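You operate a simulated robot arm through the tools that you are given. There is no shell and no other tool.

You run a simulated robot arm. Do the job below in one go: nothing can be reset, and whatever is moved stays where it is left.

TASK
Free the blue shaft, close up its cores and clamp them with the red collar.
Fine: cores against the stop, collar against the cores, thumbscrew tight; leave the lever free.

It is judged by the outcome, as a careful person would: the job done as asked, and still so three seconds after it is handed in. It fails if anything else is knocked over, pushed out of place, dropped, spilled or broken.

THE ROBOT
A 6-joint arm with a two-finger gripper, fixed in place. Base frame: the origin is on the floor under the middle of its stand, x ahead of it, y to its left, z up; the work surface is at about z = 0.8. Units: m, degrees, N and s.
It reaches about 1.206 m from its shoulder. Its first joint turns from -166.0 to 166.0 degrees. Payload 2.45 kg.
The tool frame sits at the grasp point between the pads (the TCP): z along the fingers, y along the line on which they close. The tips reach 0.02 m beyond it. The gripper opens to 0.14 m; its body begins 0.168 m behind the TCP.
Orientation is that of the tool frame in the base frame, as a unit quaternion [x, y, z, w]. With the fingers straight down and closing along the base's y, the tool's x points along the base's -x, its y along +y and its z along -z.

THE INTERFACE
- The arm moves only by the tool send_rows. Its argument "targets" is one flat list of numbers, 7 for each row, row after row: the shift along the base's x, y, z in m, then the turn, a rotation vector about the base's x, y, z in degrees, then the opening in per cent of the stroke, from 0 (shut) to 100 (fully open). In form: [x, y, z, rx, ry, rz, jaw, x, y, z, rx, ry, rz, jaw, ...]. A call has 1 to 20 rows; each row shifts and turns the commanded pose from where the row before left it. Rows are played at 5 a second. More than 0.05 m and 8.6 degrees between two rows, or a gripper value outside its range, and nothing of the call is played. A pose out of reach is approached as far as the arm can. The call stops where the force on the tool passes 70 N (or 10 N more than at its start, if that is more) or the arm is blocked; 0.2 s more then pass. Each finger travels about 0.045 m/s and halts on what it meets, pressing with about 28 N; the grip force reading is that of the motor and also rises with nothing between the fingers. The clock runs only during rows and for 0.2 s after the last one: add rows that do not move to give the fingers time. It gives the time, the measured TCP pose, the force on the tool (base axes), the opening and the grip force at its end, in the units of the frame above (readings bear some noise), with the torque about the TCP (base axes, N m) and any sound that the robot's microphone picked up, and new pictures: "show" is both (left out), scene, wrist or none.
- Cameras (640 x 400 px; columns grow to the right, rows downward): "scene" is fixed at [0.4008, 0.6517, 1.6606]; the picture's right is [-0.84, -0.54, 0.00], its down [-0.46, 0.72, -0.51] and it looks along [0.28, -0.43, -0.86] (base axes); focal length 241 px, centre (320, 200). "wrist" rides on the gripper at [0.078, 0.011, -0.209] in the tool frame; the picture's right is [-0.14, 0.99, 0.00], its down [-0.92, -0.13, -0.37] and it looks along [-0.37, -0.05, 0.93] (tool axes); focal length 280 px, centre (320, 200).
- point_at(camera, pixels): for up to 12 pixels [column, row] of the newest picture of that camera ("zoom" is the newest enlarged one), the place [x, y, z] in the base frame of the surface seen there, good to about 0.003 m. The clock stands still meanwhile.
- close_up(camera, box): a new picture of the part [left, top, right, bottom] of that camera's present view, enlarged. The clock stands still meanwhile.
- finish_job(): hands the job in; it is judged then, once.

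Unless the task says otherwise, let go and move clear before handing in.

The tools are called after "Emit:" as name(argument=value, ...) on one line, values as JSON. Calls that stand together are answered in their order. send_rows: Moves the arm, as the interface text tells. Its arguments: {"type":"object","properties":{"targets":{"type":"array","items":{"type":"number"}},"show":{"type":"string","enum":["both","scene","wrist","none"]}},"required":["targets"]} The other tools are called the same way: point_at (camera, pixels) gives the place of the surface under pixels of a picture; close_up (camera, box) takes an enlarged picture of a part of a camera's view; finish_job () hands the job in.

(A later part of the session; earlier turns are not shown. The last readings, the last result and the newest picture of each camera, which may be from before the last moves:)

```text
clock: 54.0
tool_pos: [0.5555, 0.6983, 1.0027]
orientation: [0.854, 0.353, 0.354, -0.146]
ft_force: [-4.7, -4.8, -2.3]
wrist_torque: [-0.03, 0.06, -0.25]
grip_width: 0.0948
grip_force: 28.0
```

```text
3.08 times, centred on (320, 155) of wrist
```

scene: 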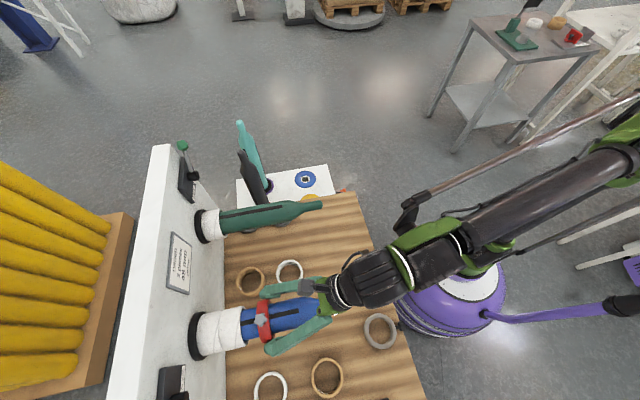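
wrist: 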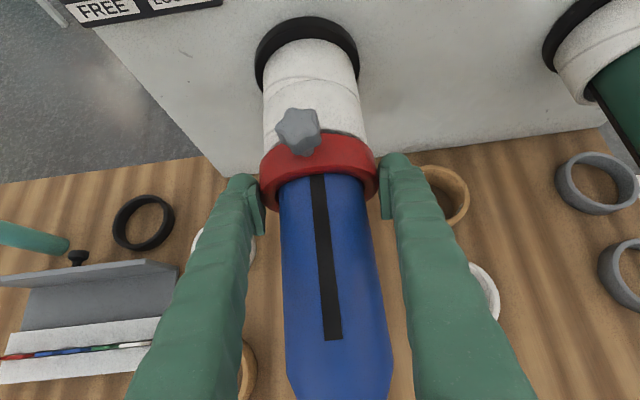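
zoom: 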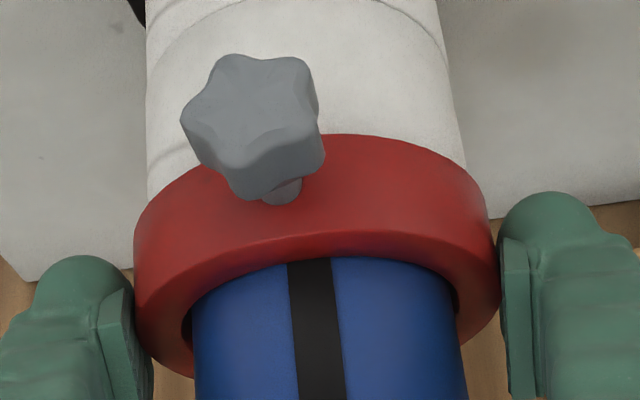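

A ~7 N axial reaction: the collar touches the cores. I press slightly more so all is snug.

Emit:
send_rows(targets=[0.0012, 0.0012, 0, 0, 0, 0, 45, 0, 0, 0, 0, 0, 0, 45], show="none")

Emit:
close_up(camera="wrist", box=[240, 90, 400, 220])

Emit:
close_up(camera="scene", box=[180, 280, 300, 360])

```text
clock: 54.6
tool_pos: [0.5568, 0.6988, 1.0026]
orientation: [0.854, 0.354, 0.353, -0.147]
ft_force: [-13.4, -13.8, -6.3]
wrist_torque: [-0.05, 0.05, -0.37]
grip_width: 0.0945
grip_force: 27.9
```

```text
3.08 times, centred on (320, 155) of wrist
```

zoom: 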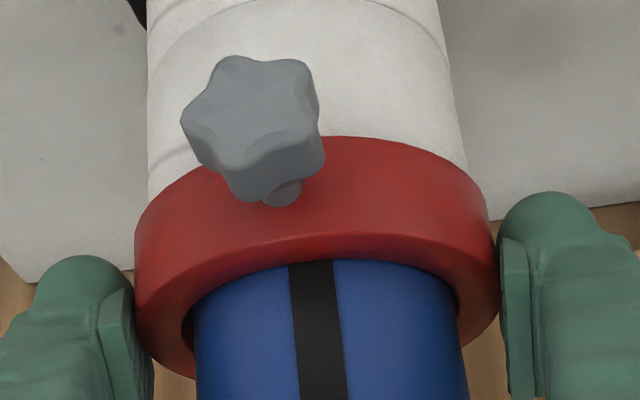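

```text
5.00 times, centred on (240, 320) of scene
```

zoom: 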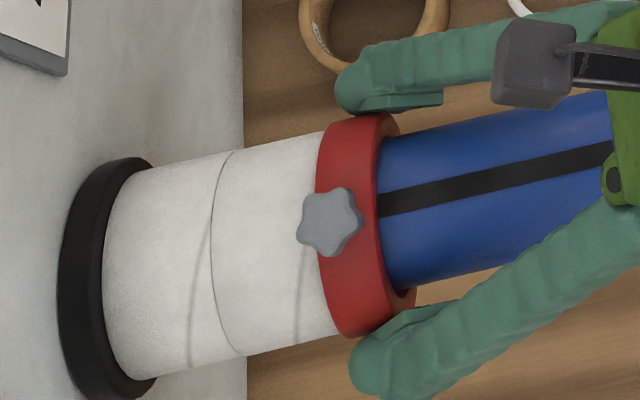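

Collar, cores and stop are all flush. I open the fingers gently and check whether the collar stays with the thumbscrew up.

Emit:
send_rows(targets=[0, 0, 0, 0, 0, 0, 72, 0, 0, 0, 0, 0, 0, 76, 0, 0, 0, 0, 0, 0, 80, 0, 0, 0, 0, 0, 0, 80], show="wrist")

Emit:
close_up(camera="wrist", box=[240, 90, 400, 220])

```text
clock: 55.6
tool_pos: [0.5566, 0.7003, 1.0042]
orientation: [0.854, 0.353, 0.354, -0.146]
ft_force: [-0.2, 0.4, -1.0]
wrist_torque: [0.0, 0.01, 0.04]
grip_width: 0.1121
grip_force: 0.0
```

wrist: 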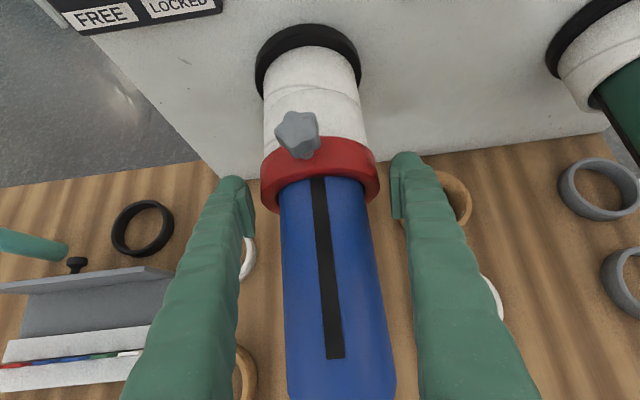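

```text
3.08 times, centred on (320, 155) of wrist
```

zoom: 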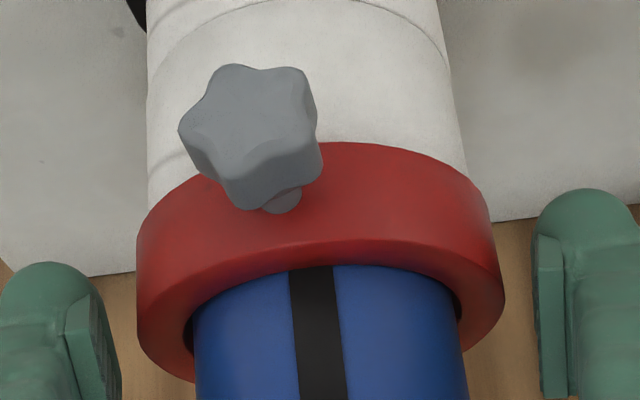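

The collar stays put with the thumbscrew on top. I measure the thumbscrew head before moving away.

Emit:
point_at(camera="zoom", pixels=[[250, 105], [190, 130], [240, 70], [300, 75], [312, 125], [245, 165], [275, 180], [245, 195], [282, 200], [215, 170], [315, 160], [350, 180]])

Emit:
point_at(camera="scene", pixels=[[258, 322], [262, 320], [260, 326], [256, 318], [265, 325], [255, 325], [258, 330], [262, 330], [252, 320]])

Emit:
close_up(camera="scene", box=[230, 295, 290, 345])

```text
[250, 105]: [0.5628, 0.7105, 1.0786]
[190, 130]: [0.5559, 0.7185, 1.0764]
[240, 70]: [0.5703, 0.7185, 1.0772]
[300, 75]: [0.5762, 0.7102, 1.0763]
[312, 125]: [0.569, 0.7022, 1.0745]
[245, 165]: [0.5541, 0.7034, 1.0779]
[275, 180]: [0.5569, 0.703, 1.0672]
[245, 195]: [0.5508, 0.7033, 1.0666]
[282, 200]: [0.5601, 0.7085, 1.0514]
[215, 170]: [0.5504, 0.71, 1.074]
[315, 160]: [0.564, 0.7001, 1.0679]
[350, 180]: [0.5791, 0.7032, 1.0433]
```

```text
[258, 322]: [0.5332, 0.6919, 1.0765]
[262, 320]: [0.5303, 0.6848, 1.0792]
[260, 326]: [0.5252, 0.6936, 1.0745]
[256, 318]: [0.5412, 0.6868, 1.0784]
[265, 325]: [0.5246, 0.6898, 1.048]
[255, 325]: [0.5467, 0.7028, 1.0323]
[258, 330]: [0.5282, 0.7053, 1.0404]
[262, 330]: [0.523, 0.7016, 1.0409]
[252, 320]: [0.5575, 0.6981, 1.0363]
```

```text
8.00 times, centred on (260, 320) of scene
```

zoom: 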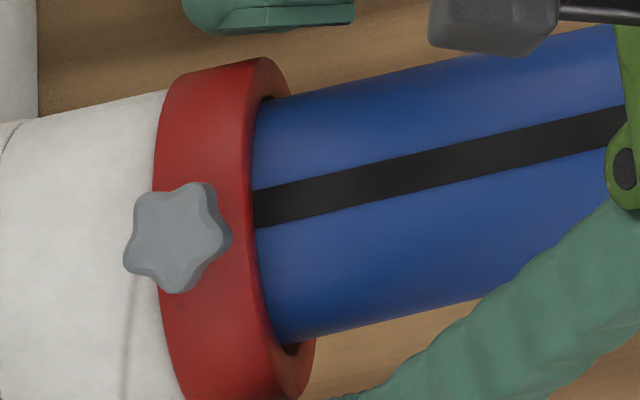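

The head top is near (0.5627,0.7105,1.078). I double-check with the fresh scene zoom.

Emit:
point_at(camera="zoom", pixels=[[178, 237], [140, 200], [200, 195], [222, 235], [180, 282], [135, 258], [165, 215], [195, 250], [230, 245], [205, 270], [180, 100], [240, 350]])

```text
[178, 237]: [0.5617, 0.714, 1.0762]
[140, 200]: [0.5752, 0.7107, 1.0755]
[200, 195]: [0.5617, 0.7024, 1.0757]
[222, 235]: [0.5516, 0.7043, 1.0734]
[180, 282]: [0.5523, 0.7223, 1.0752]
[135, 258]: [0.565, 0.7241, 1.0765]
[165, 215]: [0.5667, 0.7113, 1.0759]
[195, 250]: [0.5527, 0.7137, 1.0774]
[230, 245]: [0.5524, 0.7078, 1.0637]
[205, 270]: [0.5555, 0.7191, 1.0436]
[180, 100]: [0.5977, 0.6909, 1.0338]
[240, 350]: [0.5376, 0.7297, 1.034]
```

Head centre ≈(0.562,0.712), top z≈1.077, five lobes of ~13.5 mm radius. I back out along the tool axis, then turn the tool straight down above the shaft.

Emit:
send_rows(targets=[-0.01, -0.01, 0.0141, 0, 0, 0, 80, -0.02, -0.02, 0.0283, 0, 0, 0, 80, -0.02, -0.02, 0.0283, 0, 0, 0, 80, -0.02, -0.02, 0.0283, 0, 0, 0, 80, -0.01, -0.01, 0.012, 0, 0, 0, 80, 0, 0, 0, -5.303, 5.303, 0, 50, 0, 0, 0, -5.303, 5.303, 0, 50, 0, 0, 0, -5.303, 5.303, 0, 50, 0, 0, 0, -5.303, 5.303, 0, 50, 0, 0, 0, -5.303, 5.303, 0, 50, 0, 0, 0, -5.303, 5.303, 0, 50, 0, 0, 0, 0, 0, 0, 50], show="both")

```text
clock: 58.2
tool_pos: [0.4766, 0.6203, 1.114]
orientation: [0.924, 0.382, 0.0, 0.0]
ft_force: [-0.4, 0.6, -0.2]
wrist_torque: [0.01, -0.01, 0.0]
grip_width: 0.0699
grip_force: 0.0
```

scene: 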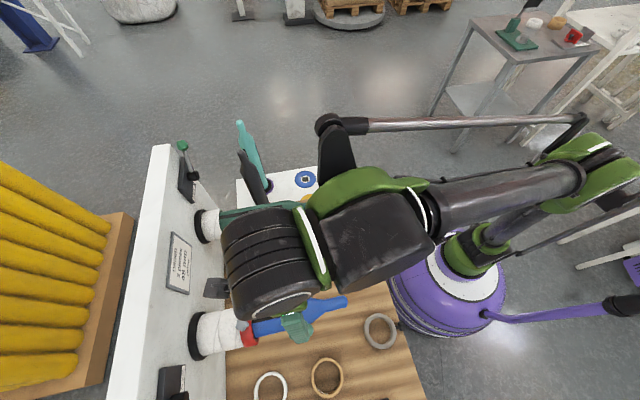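
wrist: 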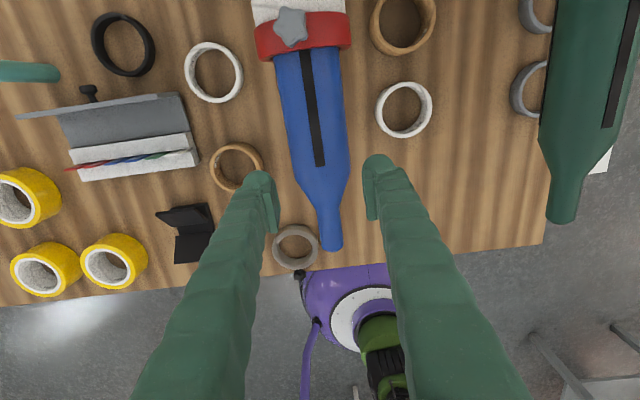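

Tool is straight down; the collar with thumbscrew shows at wrist (292,27). I re-measure the head from here.

Emit:
close_up(camera="wrist", box=[250, 0, 360, 65])

Emit:
point_at(camera="wrist", pixels=[[292, 26], [279, 27], [288, 12], [302, 16], [305, 32], [291, 43], [285, 20], [298, 22], [298, 32], [286, 34], [262, 40], [347, 30]])

```text
5.82 times, centred on (305, 32) of wrist
```

zoom: 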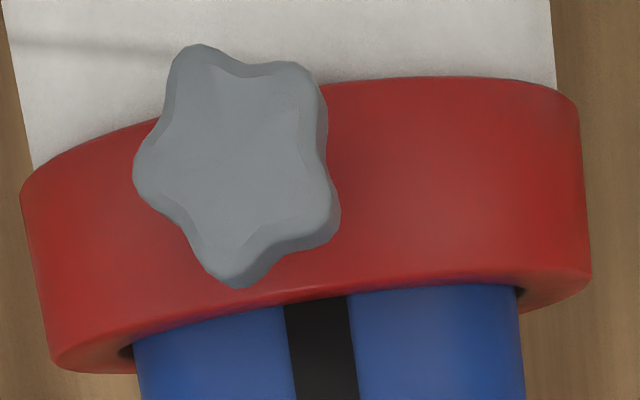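

```text
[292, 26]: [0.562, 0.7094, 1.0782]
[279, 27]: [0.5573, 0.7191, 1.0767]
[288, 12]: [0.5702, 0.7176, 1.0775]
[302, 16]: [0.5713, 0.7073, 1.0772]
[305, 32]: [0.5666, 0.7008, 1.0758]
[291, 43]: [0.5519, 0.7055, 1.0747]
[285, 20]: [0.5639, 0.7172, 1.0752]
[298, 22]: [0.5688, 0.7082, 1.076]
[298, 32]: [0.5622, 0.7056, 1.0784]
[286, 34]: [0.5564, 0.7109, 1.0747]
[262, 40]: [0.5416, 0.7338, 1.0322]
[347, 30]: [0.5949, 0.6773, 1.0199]
```

Head centre settles at ≈(0.5625,0.711). I move over it at z≈1.095 with fingers straddling at ±3.5 cm.

Emit:
send_rows(targets=[0.0215, 0.0227, -0.0048, 0, 0, 0, 50, 0.0215, 0.0227, -0.0048, 0, 0, 0, 50, 0.0215, 0.0227, -0.0048, 0, 0, 0, 50, 0.0214, 0.0226, -0.0046, 0, 0, 0, 50, 0, 0, 0, 0, 0, 0, 50], show="both")

Emit:
close_up(camera="wrist", box=[240, 110, 400, 240])

```text
clock: 59.4
tool_pos: [0.5628, 0.71, 1.0946]
orientation: [0.924, 0.383, 0.0, 0.0]
ft_force: [-0.8, 0.5, 0.7]
wrist_torque: [-0.02, -0.02, -0.02]
grip_width: 0.0697
grip_force: 0.0
```

scene: 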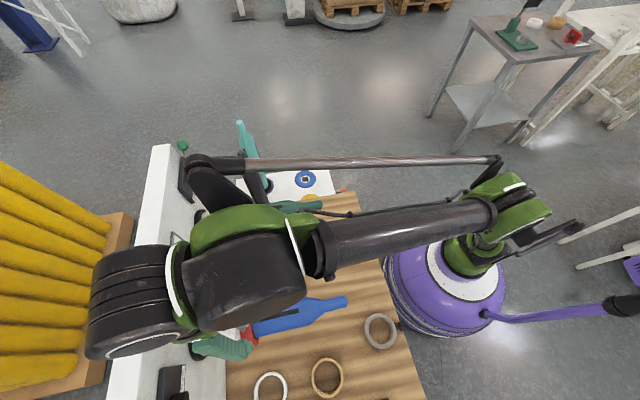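
wrist: 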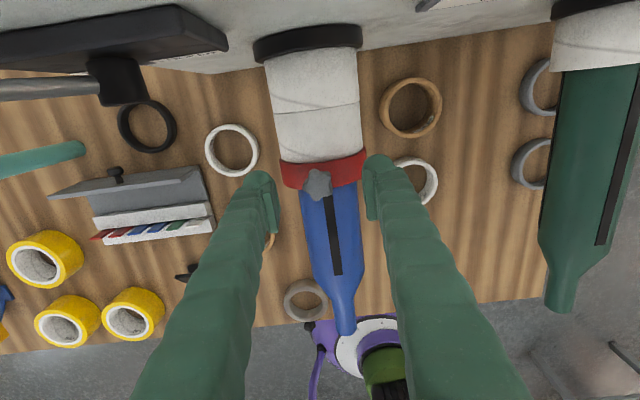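

```text
3.08 times, centred on (320, 175) of wrist
```

zoom: 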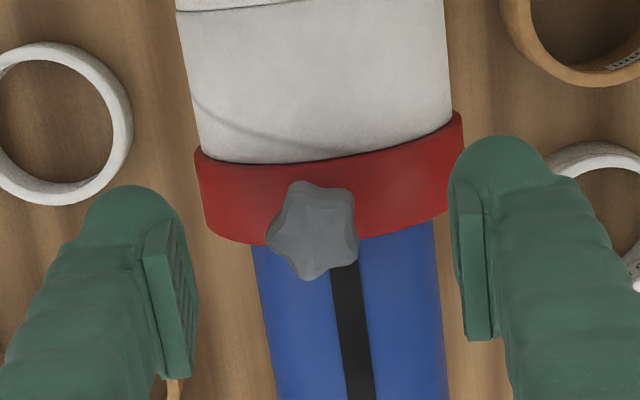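

Head sits between the pads, about 1–2 mm off. I shift slightly and descend to z≈1.073.

Emit:
send_rows(targets=[0.0003, 0.0016, -0.01, 0, 0, 0, 50, 0, 0, -0.0115, 0, 0, 0, 50, 0, 0, 0, 0, 0, 0, 40, 0, 0, 0, 0, 0, 0, 40], show="wrist")

Emit:
close_up(camera="wrist", box=[240, 110, 400, 240])

```text
clock: 60.4
tool_pos: [0.5637, 0.7117, 1.0734]
orientation: [0.924, 0.383, 0.001, 0.001]
ft_force: [0.0, 0.5, -0.3]
wrist_torque: [-0.02, -0.02, 0.0]
grip_width: 0.0562
grip_force: 0.0
```

wrist: 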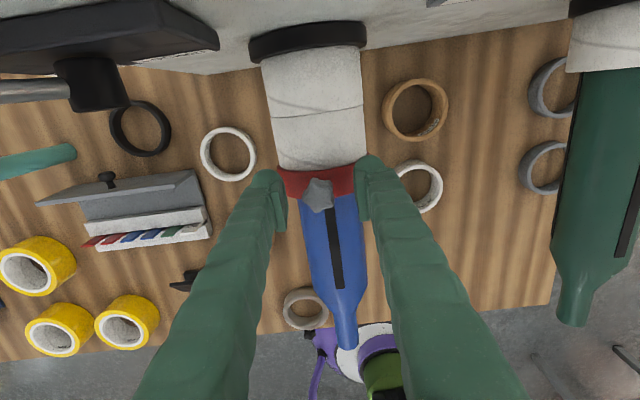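

```text
3.08 times, centred on (320, 175) of wrist
```

zoom: 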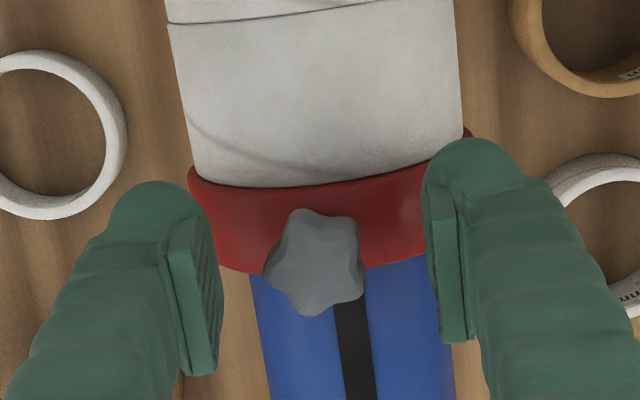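

Head is ~2 mm toward the left pad; I shift 1.8 mm and then close gently on the head.

Emit:
send_rows(targets=[-0.001, 0.0015, 0, 0, 0, 0, 40, 0, 0, 0, 0, 0, 0, 30, 0, 0, 0, 0, 0, 0, 20, 0, 0, 0, 0, 0, 0, 15, 0, 0, 0, 0, 0, 0, 15], show="wrist")

Emit:
close_up(camera="wrist", box=[240, 110, 400, 240])

```text
clock: 61.6
tool_pos: [0.5628, 0.7142, 1.0728]
orientation: [0.924, 0.382, 0.001, 0.0]
ft_force: [1.1, -0.6, 0.9]
wrist_torque: [-0.04, 0.01, 0.0]
grip_width: 0.024
grip_force: 27.9
```

wrist: 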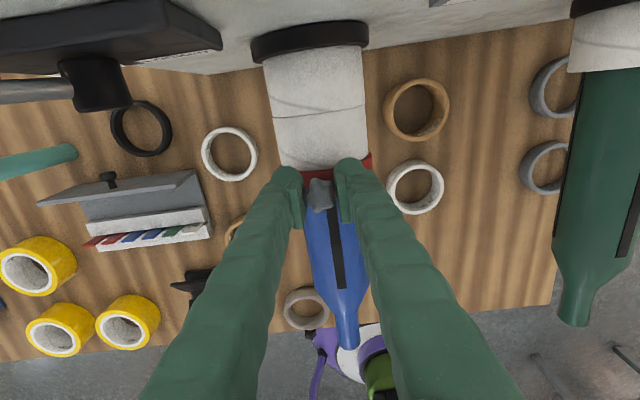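

```text
3.08 times, centred on (320, 175) of wrist
```

zoom: 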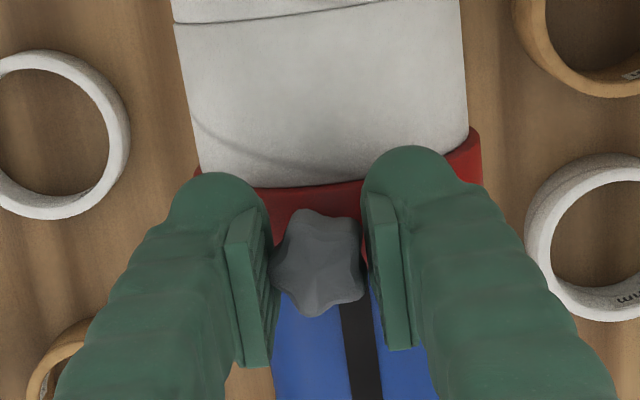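

Gripped the head (width 0.024). I turn clockwise seen from above (negative about z) in small steps and watch the torque.

Emit:
send_rows(targets=[0, 0, 0, 0, 0, -8, 15, 0, 0, 0, 0, 0, -8, 15, 0, 0, 0, 0, 0, -8, 15], show="wrist")

Emit:
close_up(camera="wrist", box=[240, 110, 400, 240])

```text
clock: 62.4
tool_pos: [0.5634, 0.7129, 1.0733]
orientation: [0.984, 0.181, 0.001, 0.0]
ft_force: [5.5, 0.8, 9.7]
wrist_torque: [-0.06, -0.53, 0.05]
grip_width: 0.0242
grip_force: 27.5
```

wrist: 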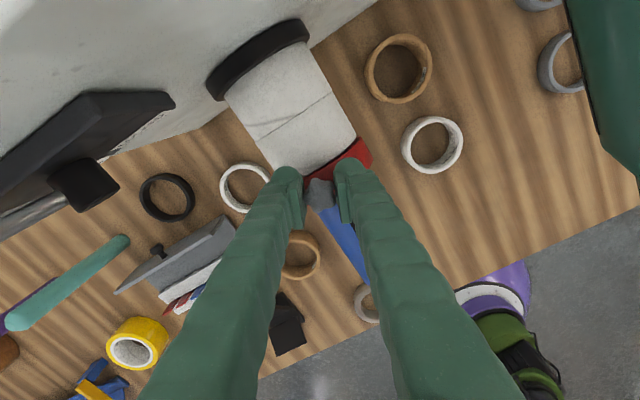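

```text
3.08 times, centred on (320, 175) of wrist
```

zoom: 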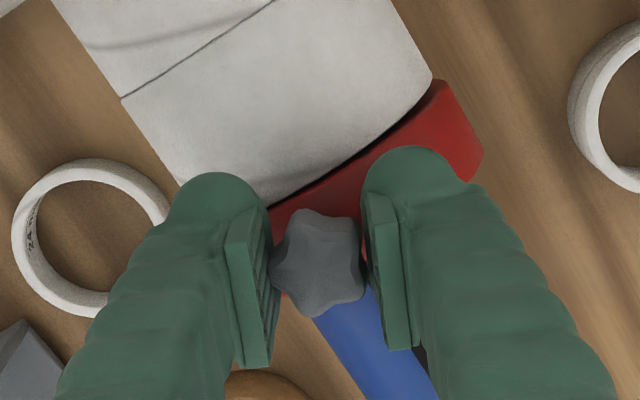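

The head turns with the gripper, but a ~0.5 N·m side torque suggests the screw leans a few degrees (head v≈-0.107 vs shaft axis -0.100). I release, turn back, and recentre over the shaft axis to grip it upright.

Emit:
send_rows(targets=[0, 0, 0, 0, 0, 0, 45, 0, 0, 0, 0, 0, 0, 45, 0, 0, 0, 0, 0, 0, 45, 0, 0, 0, 0, 0, 0, 45], show="wrist")

Emit:
close_up(camera="wrist", box=[240, 110, 400, 240])

```text
clock: 63.4
tool_pos: [0.5625, 0.7125, 1.0729]
orientation: [0.983, 0.182, -0.001, 0.001]
ft_force: [-0.2, 1.0, -0.2]
wrist_torque: [-0.02, -0.05, -0.02]
grip_width: 0.063
grip_force: 0.0
```

wrist: 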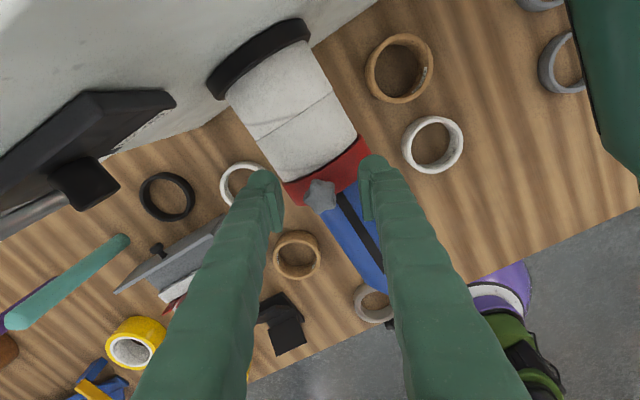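

```text
3.08 times, centred on (320, 175) of wrist
```

zoom: 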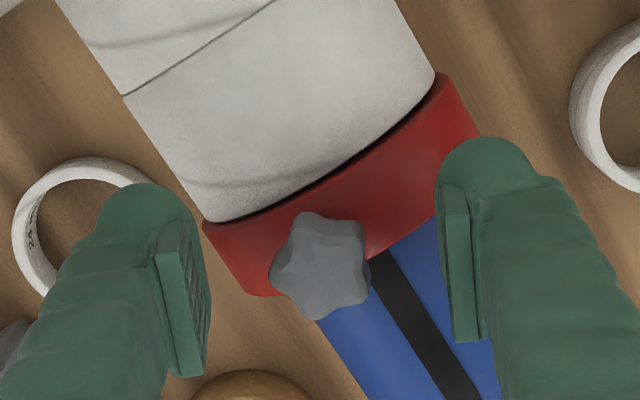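

Released without disturbance; measuring the head relative to the collar now.

Emit:
point_at(camera="zoom", pixels=[[320, 265], [300, 225], [355, 230], [362, 285], [320, 312], [278, 275], [230, 250], [460, 110], [345, 195], [260, 285], [330, 340], [425, 235]])

Emit:
close_up(camera="scene", box=[190, 280, 310, 355])

```text
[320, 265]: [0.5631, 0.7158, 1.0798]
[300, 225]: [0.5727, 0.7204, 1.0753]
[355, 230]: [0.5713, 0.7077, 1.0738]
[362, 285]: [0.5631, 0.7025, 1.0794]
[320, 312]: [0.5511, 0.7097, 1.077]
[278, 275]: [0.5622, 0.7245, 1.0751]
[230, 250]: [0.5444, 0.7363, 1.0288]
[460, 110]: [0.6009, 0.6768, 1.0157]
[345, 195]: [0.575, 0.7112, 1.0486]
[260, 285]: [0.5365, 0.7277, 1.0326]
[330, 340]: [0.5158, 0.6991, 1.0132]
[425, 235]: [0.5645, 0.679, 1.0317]
```

```text
5.33 times, centred on (250, 318) of scene
```

zoom: 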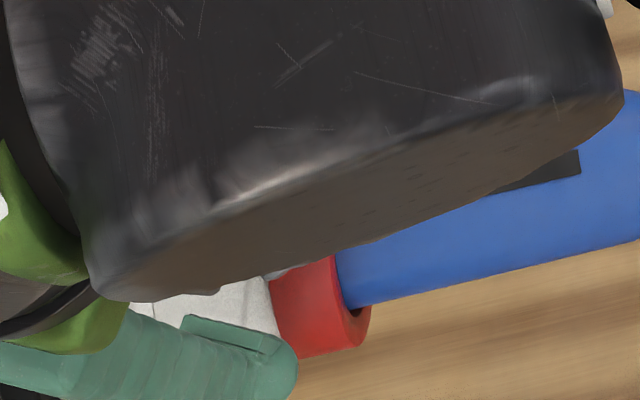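

The screw leans ≈5° to the left. I turn the tool back 24°, centre over the shaft axis (v≈-0.1005), and close so the pads push the head upright.

Emit:
send_rows(targets=[0.002, -0.001, 0, 0, 0, 8, 45, 0.002, -0.001, 0, 0, 0, 8, 45, 0.001, -0.0009, 0, 0, 0, 8, 45, 0, 0, 0, 0, 0, 0, 45], show="none")

Emit:
close_up(camera="wrist", box=[240, 110, 400, 240])

```text
clock: 64.4
tool_pos: [0.5668, 0.7107, 1.0722]
orientation: [0.924, 0.383, 0.001, 0.0]
ft_force: [0.4, 0.4, 0.3]
wrist_torque: [0.0, -0.01, 0.01]
grip_width: 0.0631
grip_force: 0.1
```

```text
3.08 times, centred on (320, 175) of wrist
```

zoom: 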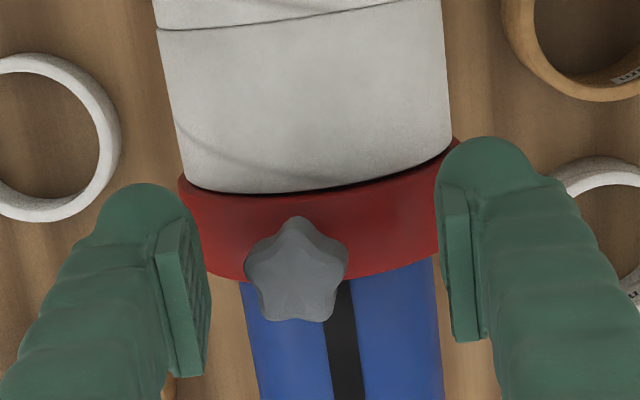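

Head is ~6 mm left of centre. I nudge to the shaft axis and close to push the head upright.

Emit:
send_rows(targets=[0.0009, -0.0009, 0, 0, 0, 0, 35, 0, 0, 0, 0, 0, 0, 25, 0, 0, 0, 0, 0, 0, 20, 0, 0, 0, 0, 0, 0, 15, 0, 0, 0, 0, 0, 0, 15, 0, 0, 0, 0, 0, 0, 15], show="wrist")

Emit:
close_up(camera="wrist", box=[240, 110, 400, 240])

```text
clock: 65.8
tool_pos: [0.5679, 0.7106, 1.0738]
orientation: [0.924, 0.383, 0.0, 0.0]
ft_force: [-0.4, 0.5, 0.6]
wrist_torque: [-0.06, -0.01, 0.03]
grip_width: 0.0248
grip_force: 28.3
```

wrist: 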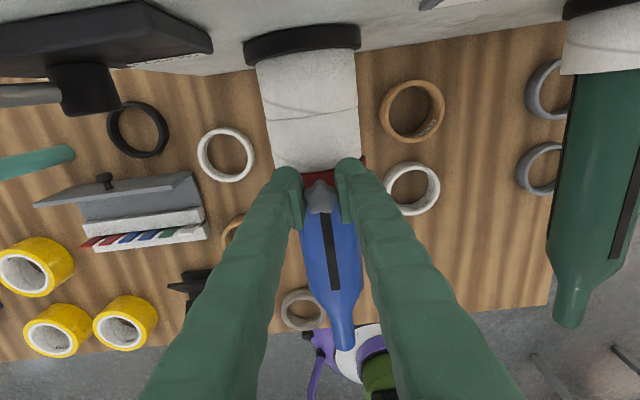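

```text
3.08 times, centred on (320, 175) of wrist
```

zoom: 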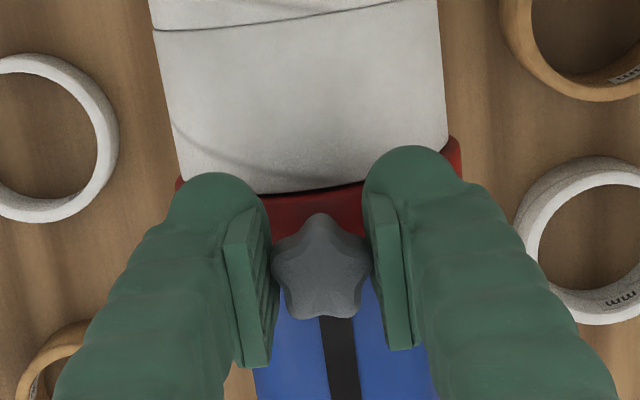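

The head moved to the centre without resistance, so the screw is upright and not yet tight. I turn clockwise again in small steps.

Emit:
send_rows(targets=[0, 0, 0, 0, 0, -8, 15, 0, 0, 0, 0, 0, -8, 15], show="none")

Emit:
send_rows(targets=[0, 0, 0, 0, 0, -8, 15, 0, 0, 0, 0, 0, -8, 15], show="none")

Emit:
close_up(camera="wrist", box=[240, 110, 400, 240])

```text
clock: 66.4
tool_pos: [0.5697, 0.7077, 1.0737]
orientation: [0.969, 0.248, 0.0, 0.0]
ft_force: [3.5, -3.9, 2.1]
wrist_torque: [-0.16, -0.17, 0.03]
grip_width: 0.0247
grip_force: 28.4
```

```text
clock: 67.0
tool_pos: [0.5691, 0.7084, 1.0743]
orientation: [0.994, 0.111, 0.002, -0.001]
ft_force: [5.0, -5.4, 5.7]
wrist_torque: [-0.25, -0.3, -0.02]
grip_width: 0.0248
grip_force: 28.6
```

```text
3.08 times, centred on (320, 175) of wrist
```

zoom: 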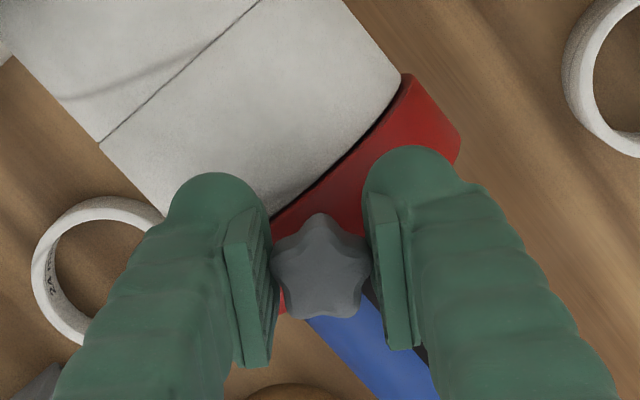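

Turning works with light side loads (~7 N toward +v). I compensate by a fraction of a millimetre and continue turning clockwise.

Emit:
send_rows(targets=[0.0006, -0.0006, 0.0004, 0, 0, -8, 15, 0, 0, 0, 0, 0, -8, 15], show="none")

Emit:
send_rows(targets=[0, 0, 0, 0, 0, -8, 15, 0, 0, 0, 0, 0, -8, 15], show="wrist")

Emit:
close_up(camera="wrist", box=[240, 110, 400, 240])

```text
clock: 67.6
tool_pos: [0.5691, 0.7093, 1.0741]
orientation: [1.0, -0.027, 0.0, 0.001]
ft_force: [6.3, -3.5, 3.1]
wrist_torque: [-0.27, -0.42, 0.03]
grip_width: 0.0247
grip_force: 27.6
```

```text
clock: 68.2
tool_pos: [0.5686, 0.7096, 1.0745]
orientation: [0.986, -0.167, 0.0, 0.0]
ft_force: [3.8, -9.5, 2.2]
wrist_torque: [-0.46, -0.34, 0.06]
grip_width: 0.0245
grip_force: 28.6
```

wrist: 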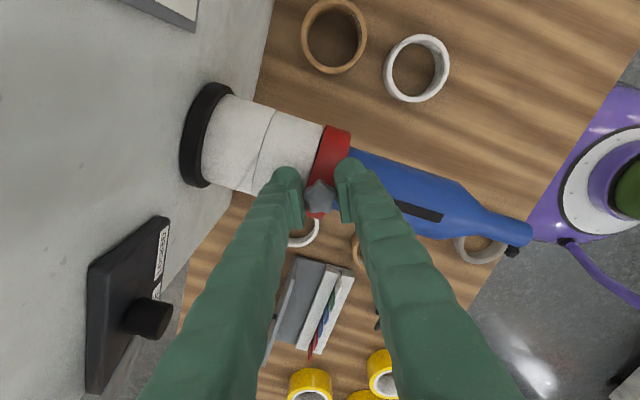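

```text
3.08 times, centred on (320, 175) of wrist
```

zoom: 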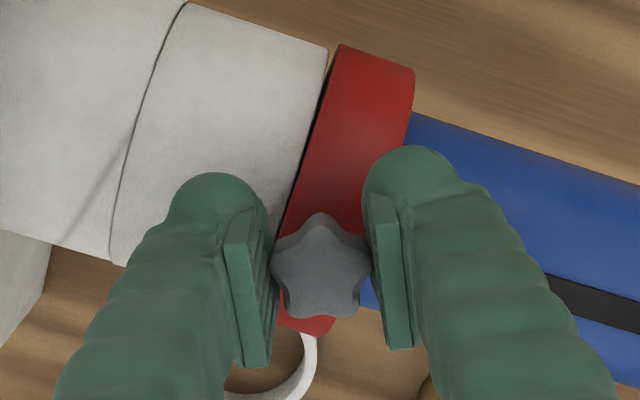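

The screw keeps turning freely (τz≈0). Lateral load is ~9 N toward +v; I shift 1 mm and keep turning.

Emit:
send_rows(targets=[0.0008, -0.0008, 0, 0, 0, -8, 15, 0, 0, 0, 0, 0, -8, 15], show="none")

Emit:
send_rows(targets=[0, 0, 0, 0, 0, -8, 15, 0, 0, 0, 0, 0, -8, 15], show="none")

Emit:
send_rows(targets=[0, 0, 0, 0, 0, -8, 15, 0, 0, 0, 0, 0, -8, 15], show="wrist")

Emit:
close_up(camera="wrist", box=[240, 110, 400, 240])

```text
clock: 68.8
tool_pos: [0.569, 0.7077, 1.0747]
orientation: [0.953, -0.302, 0.0, 0.001]
ft_force: [-2.2, -9.0, 7.8]
wrist_torque: [-0.48, -0.19, 0.07]
grip_width: 0.0247
grip_force: 28.2
```

```text
clock: 69.4
tool_pos: [0.5688, 0.7069, 1.0737]
orientation: [0.902, -0.431, 0.001, 0.0]
ft_force: [-7.8, -14.5, 9.2]
wrist_torque: [-0.65, -0.03, 0.07]
grip_width: 0.0245
grip_force: 28.4
```

```text
clock: 70.0
tool_pos: [0.5674, 0.7083, 1.0745]
orientation: [0.833, -0.553, 0.0, 0.0]
ft_force: [-12.1, -11.4, 6.5]
wrist_torque: [-0.48, 0.12, 0.06]
grip_width: 0.0241
grip_force: 27.4
```

wrist: 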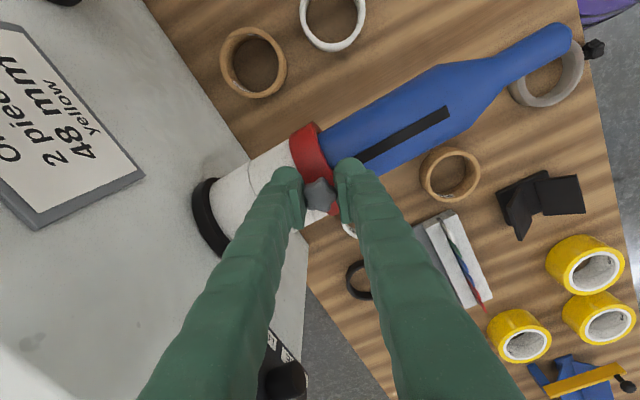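

```text
3.08 times, centred on (320, 175) of wrist
```

zoom: 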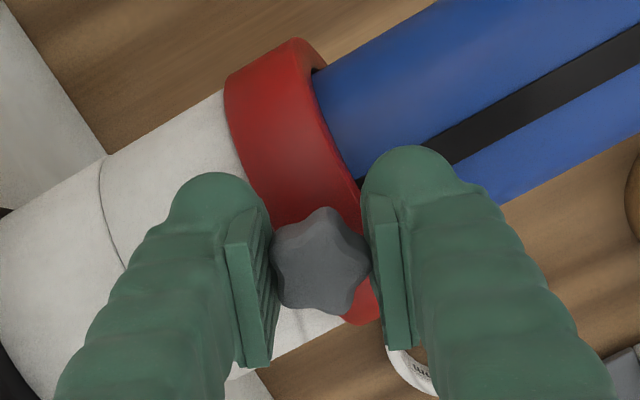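

Torque about the screw axis is still tiny; the tool is lightly pressing the collar toward the cores. I continue turning clockwise with small relief.

Emit:
send_rows(targets=[-0.0006, -0.0006, 0.0003, 0, 0, -8, 15, 0, 0, 0, 0, 0, -8, 15], show="none")

Emit:
send_rows(targets=[0, 0, 0, 0, 0, -8, 15, 0, 0, 0, 0, 0, -8, 15], show="none")

Emit:
send_rows(targets=[0, 0, 0, 0, 0, -8, 15, 0, 0, 0, 0, 0, -8, 15], show="wrist")

Emit:
close_up(camera="wrist", box=[240, 110, 400, 240])

```text
clock: 70.6
tool_pos: [0.5692, 0.7071, 1.0748]
orientation: [0.748, -0.664, 0.001, -0.001]
ft_force: [-11.7, -10.8, 0.3]
wrist_torque: [-0.47, 0.2, 0.05]
grip_width: 0.024
grip_force: 27.5
```

```text
clock: 71.2
tool_pos: [0.5695, 0.7067, 1.075]
orientation: [-0.649, 0.761, 0.0, -0.001]
ft_force: [-12.4, -12.7, -0.4]
wrist_torque: [-0.65, 0.29, 0.12]
grip_width: 0.024
grip_force: 27.8
```

```text
clock: 71.8
tool_pos: [0.5685, 0.7091, 1.0746]
orientation: [-0.537, 0.844, 0.0, 0.0]
ft_force: [-4.3, 1.3, 8.3]
wrist_torque: [0.24, 0.09, 0.32]
grip_width: 0.0249
grip_force: 28.2
```

wrist: 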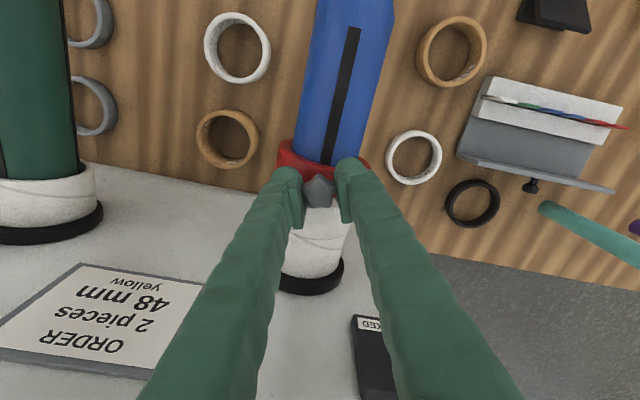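

```text
3.08 times, centred on (320, 175) of wrist
```

zoom: 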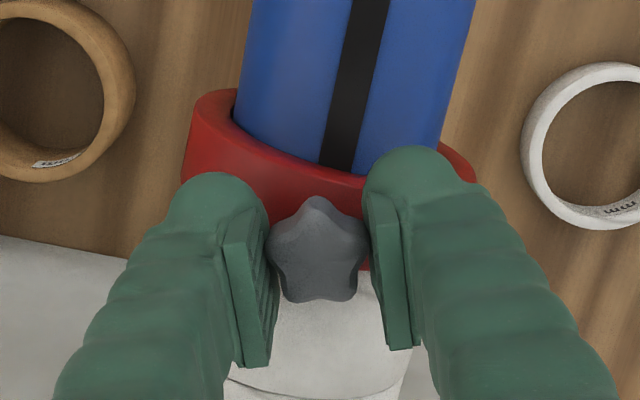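

Now τz rises to 0.32 N·m – the screw is starting to bite. I continue with smaller steps.

Emit:
send_rows(targets=[0, 0, 0, 0, 0, -5, 15, 0, 0, 0, 0, 0, 0, 15], show="none")

Emit:
close_up(camera="wrist", box=[240, 110, 400, 240])

Emit:
send_rows(targets=[0, 0, 0, 0, 0, -5, 15, 0, 0, 0, 0, 0, 0, 15], show="none")

Emit:
close_up(camera="wrist", box=[240, 110, 400, 240])

```text
clock: 72.4
tool_pos: [0.568, 0.7085, 1.0746]
orientation: [-0.5, 0.866, 0.0, -0.001]
ft_force: [-1.3, 2.6, 4.9]
wrist_torque: [0.16, 0.08, 0.2]
grip_width: 0.0254
grip_force: 27.7
```

```text
3.08 times, centred on (320, 175) of wrist
```

zoom: 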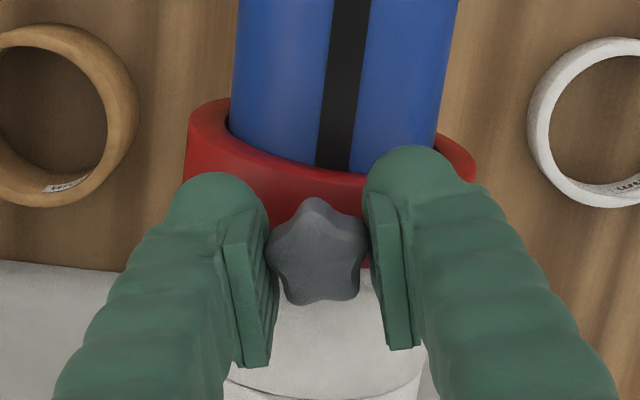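

```text
clock: 73.0
tool_pos: [0.5686, 0.709, 1.0736]
orientation: [-0.461, 0.888, 0.0, -0.001]
ft_force: [-2.0, -0.3, 1.3]
wrist_torque: [-0.02, 0.11, 0.15]
grip_width: 0.0248
grip_force: 27.7
```

```text
3.08 times, centred on (320, 175) of wrist
```

zoom: 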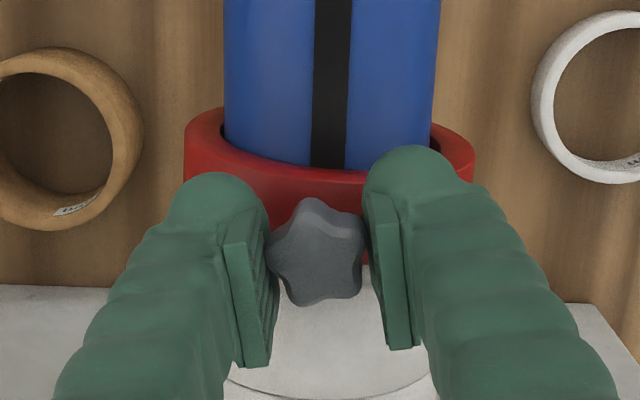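

The star now stays still in the world while the pads slip around it: the screw resists at ≈0.3 N·m. I release, turn back ~12° to a flush grip, and try again to see whether it turns any further.

Emit:
send_rows(targets=[0, 0, 0, 0, 0, 0, 30, 0, 0, 0, 0, 0, 0, 35, 0, 0, 0, 0, 0, 6, 35, 0, 0, 0, 0, 0, 6, 35, 0, 0, 0, 0, 0, 0, 35], show="wrist")

Emit:
close_up(camera="wrist", box=[240, 110, 400, 240])

```text
clock: 74.2
tool_pos: [0.5687, 0.7078, 1.0736]
orientation: [-0.552, 0.834, -0.001, 0.0]
ft_force: [-0.1, 0.2, 0.3]
wrist_torque: [-0.02, -0.01, -0.02]
grip_width: 0.0489
grip_force: 0.0
```

wrist: 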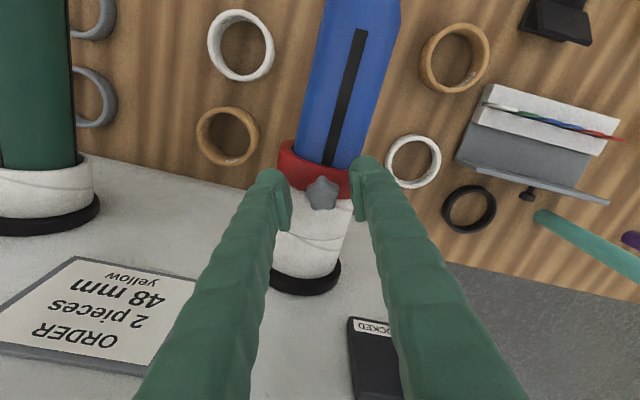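

```text
3.08 times, centred on (320, 175) of wrist
```

zoom: 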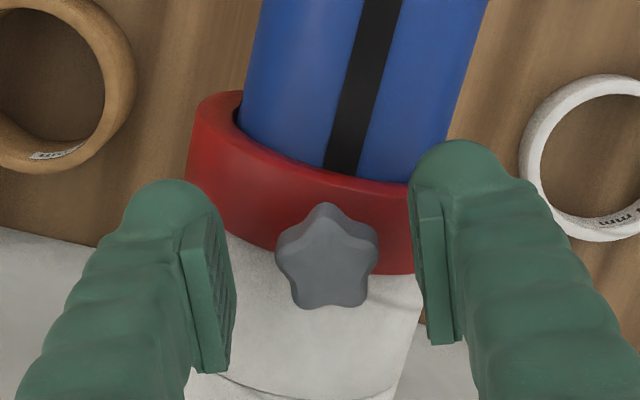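

Star has a lobe 11° off the pad line. I rotate back 11° more for a flush grip, centre on it, close, and twist clockwise again.

Emit:
send_rows(targets=[0, 0, 0, 0, 0, 5.5, 35, 0, 0, 0, 0, 0, 5.5, 35, 0, 0, 0, 0, 0, 0, 25, 0, 0, 0, 0, 0, 0, 15, 0, 0, 0, 0, 0, 0, 12, 0, 0, 0, 0, 0, 0, 12], show="none")

Emit:
close_up(camera="wrist", box=[240, 110, 400, 240])

Emit:
send_rows(targets=[0, 0, 0, 0, 0, -5, 12, 0, 0, 0, 0, 0, 0, 12], show="none")

Emit:
close_up(camera="wrist", box=[240, 110, 400, 240])

```text
clock: 75.6
tool_pos: [0.5693, 0.7079, 1.075]
orientation: [-0.629, 0.777, 0.0, -0.001]
ft_force: [-3.7, -1.3, -0.1]
wrist_torque: [-0.05, 0.08, 0.02]
grip_width: 0.0242
grip_force: 28.6
```

```text
3.08 times, centred on (320, 175) of wrist
```

zoom: 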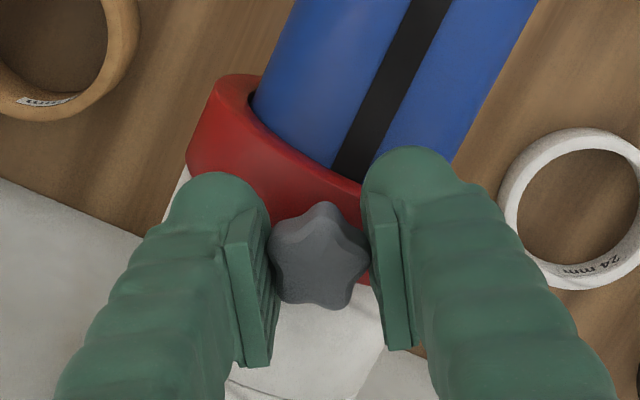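

```text
clock: 76.2
tool_pos: [0.5687, 0.7079, 1.0751]
orientation: [-0.595, 0.804, -0.001, -0.001]
ft_force: [-9.0, -2.3, -1.1]
wrist_torque: [0.03, 0.32, 0.39]
grip_width: 0.0241
grip_force: 28.2
```

```text
3.08 times, centred on (320, 175) of wrist
```

zoom: 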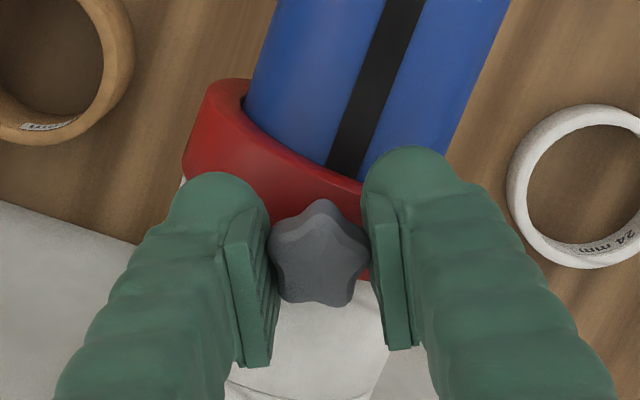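

τz jumped to 0.39 N·m within 5°: it is firm. One more −5° to give it all the grip can transmit.

Emit:
send_rows(targets=[0, 0, 0, 0, 0, -4, 12, 0, 0, 0, 0, 0, 0, 12], show="none")

Emit:
close_up(camera="wrist", box=[240, 110, 400, 240])

Emit:
send_rows(targets=[0, 0, 0, 0, 0, -4, 12, 0, 0, 0, 0, 0, 0, 12], show="none")

Emit:
close_up(camera="wrist", box=[240, 110, 400, 240])

```text
clock: 76.8
tool_pos: [0.5681, 0.7077, 1.0744]
orientation: [-0.565, 0.825, -0.001, 0.0]
ft_force: [-6.3, 0.9, 1.2]
wrist_torque: [0.13, 0.25, 0.28]
grip_width: 0.0246
grip_force: 28.1
```

```text
3.08 times, centred on (320, 175) of wrist
```

zoom: 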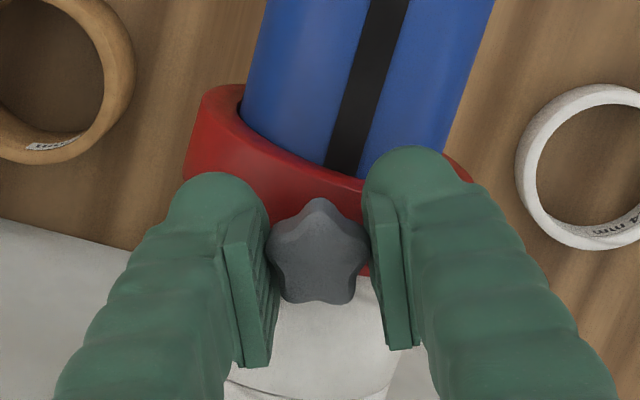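

```text
clock: 77.4
tool_pos: [0.5688, 0.7074, 1.0736]
orientation: [-0.537, 0.844, -0.001, -0.001]
ft_force: [-5.0, 0.2, 0.5]
wrist_torque: [0.08, 0.21, 0.26]
grip_width: 0.0248
grip_force: 27.9
```

```text
3.08 times, centred on (320, 175) of wrist
```

zoom: 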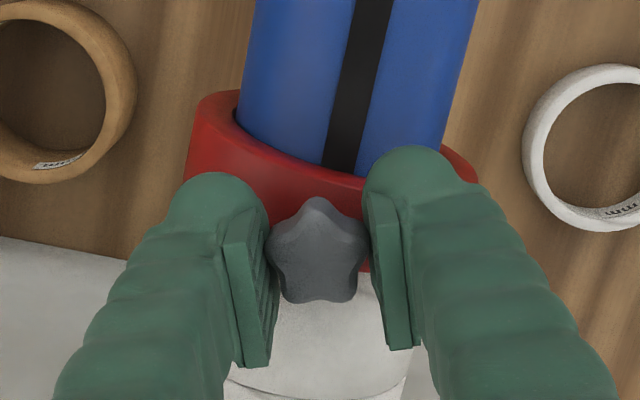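

The pads slip on the tightened star (peak ≈0.39 N·m). I release, rise, and inspect the collar, cores and stop.

Emit:
send_rows(targets=[0, 0, 0, 0, 0, 0, 30, 0, 0, 0, 0, 0, 0, 45, 0, 0, 0, 0, 0, 0, 50, 0, 0, 0.02, 0, 0, 0, 50, -0.02, -0.02, 0.02, 0, 0, 0, 50, -0.03, -0.03, 0.02, 0, 0, 0, 50, -0.03, -0.03, 0.02, 0, 0, 0, 50], show="both")

```text
clock: 79.0
tool_pos: [0.4901, 0.6287, 1.1526]
orientation: [-0.537, 0.844, 0.0, -0.001]
ft_force: [-0.5, 0.6, 0.0]
wrist_torque: [-0.1, 0.09, 0.02]
grip_width: 0.07
grip_force: 0.0
```

scene: 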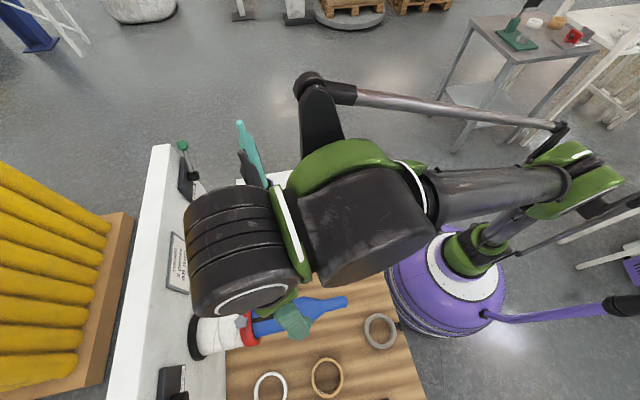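
wrist: 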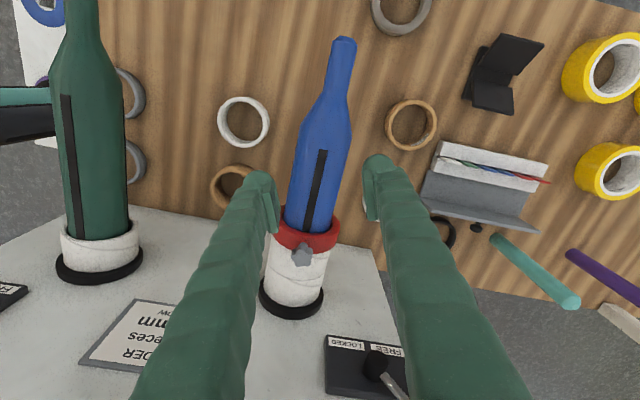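

Emit:
close_up(camera="wrist", box=[240, 190, 360, 325])

Emit:
close_up(camera="scene", box=[180, 290, 290, 365])

```text
2.96 times, centred on (300, 258) of wrist
```

zoom: 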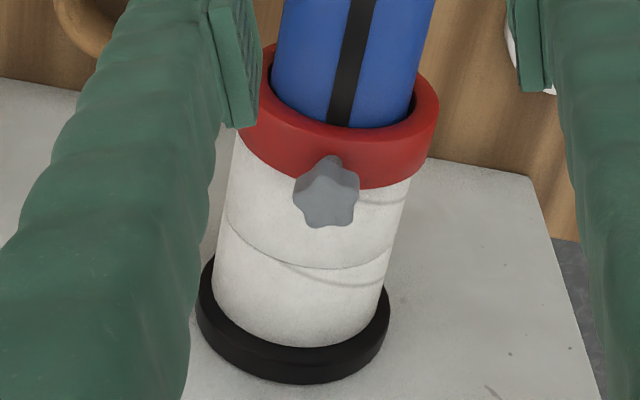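

```text
5.33 times, centred on (235, 328) of scene
```

zoom: 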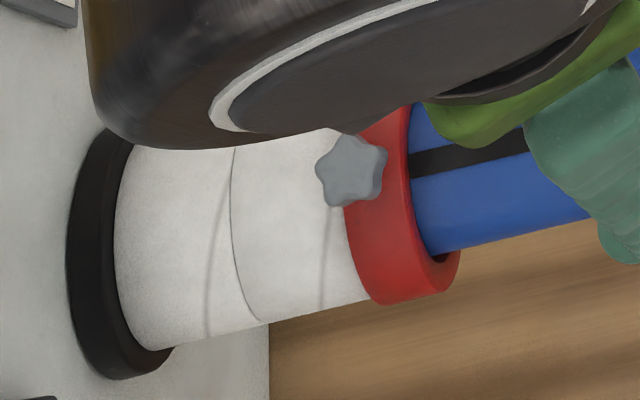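

Looks flush from here. I pull the arm farther away for an unobstructed scene view.

Emit:
send_rows(targets=[-0.03, -0.035, 0.01, 0, 0, 0, 50, -0.03, -0.035, 0.01, 0, 0, 0, 50, -0.03, -0.035, 0.01, 0, 0, 0, 50, -0.03, -0.035, 0.01, 0, 0, 0, 50, 0.0, -0.045, 0.01, 0, 0, 0, 50, 0.0, -0.045, 0.01, 0, 0, 0, 50], show="both")

Emit:
close_up(camera="scene", box=[180, 285, 290, 365])

Emit:
close_up(camera="scene", box=[225, 300, 275, 350])

```text
clock: 80.4
tool_pos: [0.3696, 0.3985, 1.213]
orientation: [-0.537, 0.843, 0.0, 0.0]
ft_force: [-0.2, 1.2, -0.7]
wrist_torque: [-0.08, 0.01, 0.0]
grip_width: 0.0699
grip_force: 0.1
```

scene: 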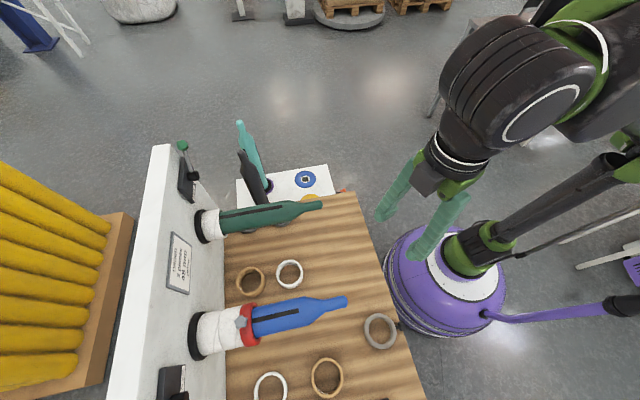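
wrist: 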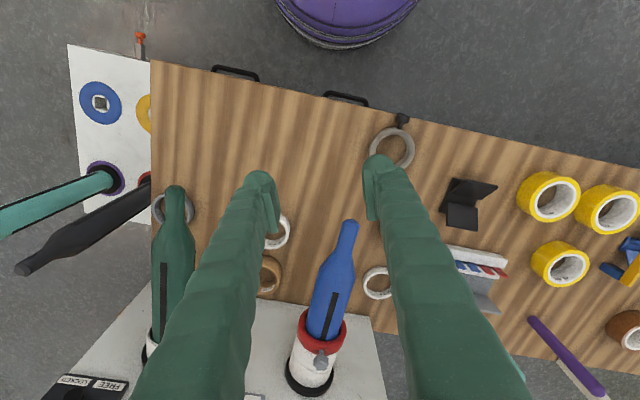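

```text
5.00 times, centred on (235, 325) of scene
```

zoom: 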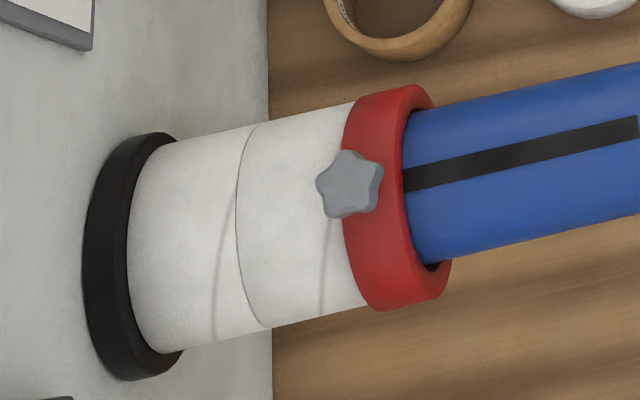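

```text
8.00 times, centred on (250, 325) of scene
```

zoom: 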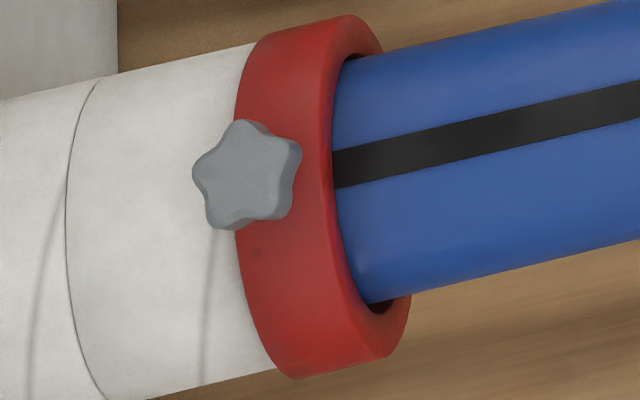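

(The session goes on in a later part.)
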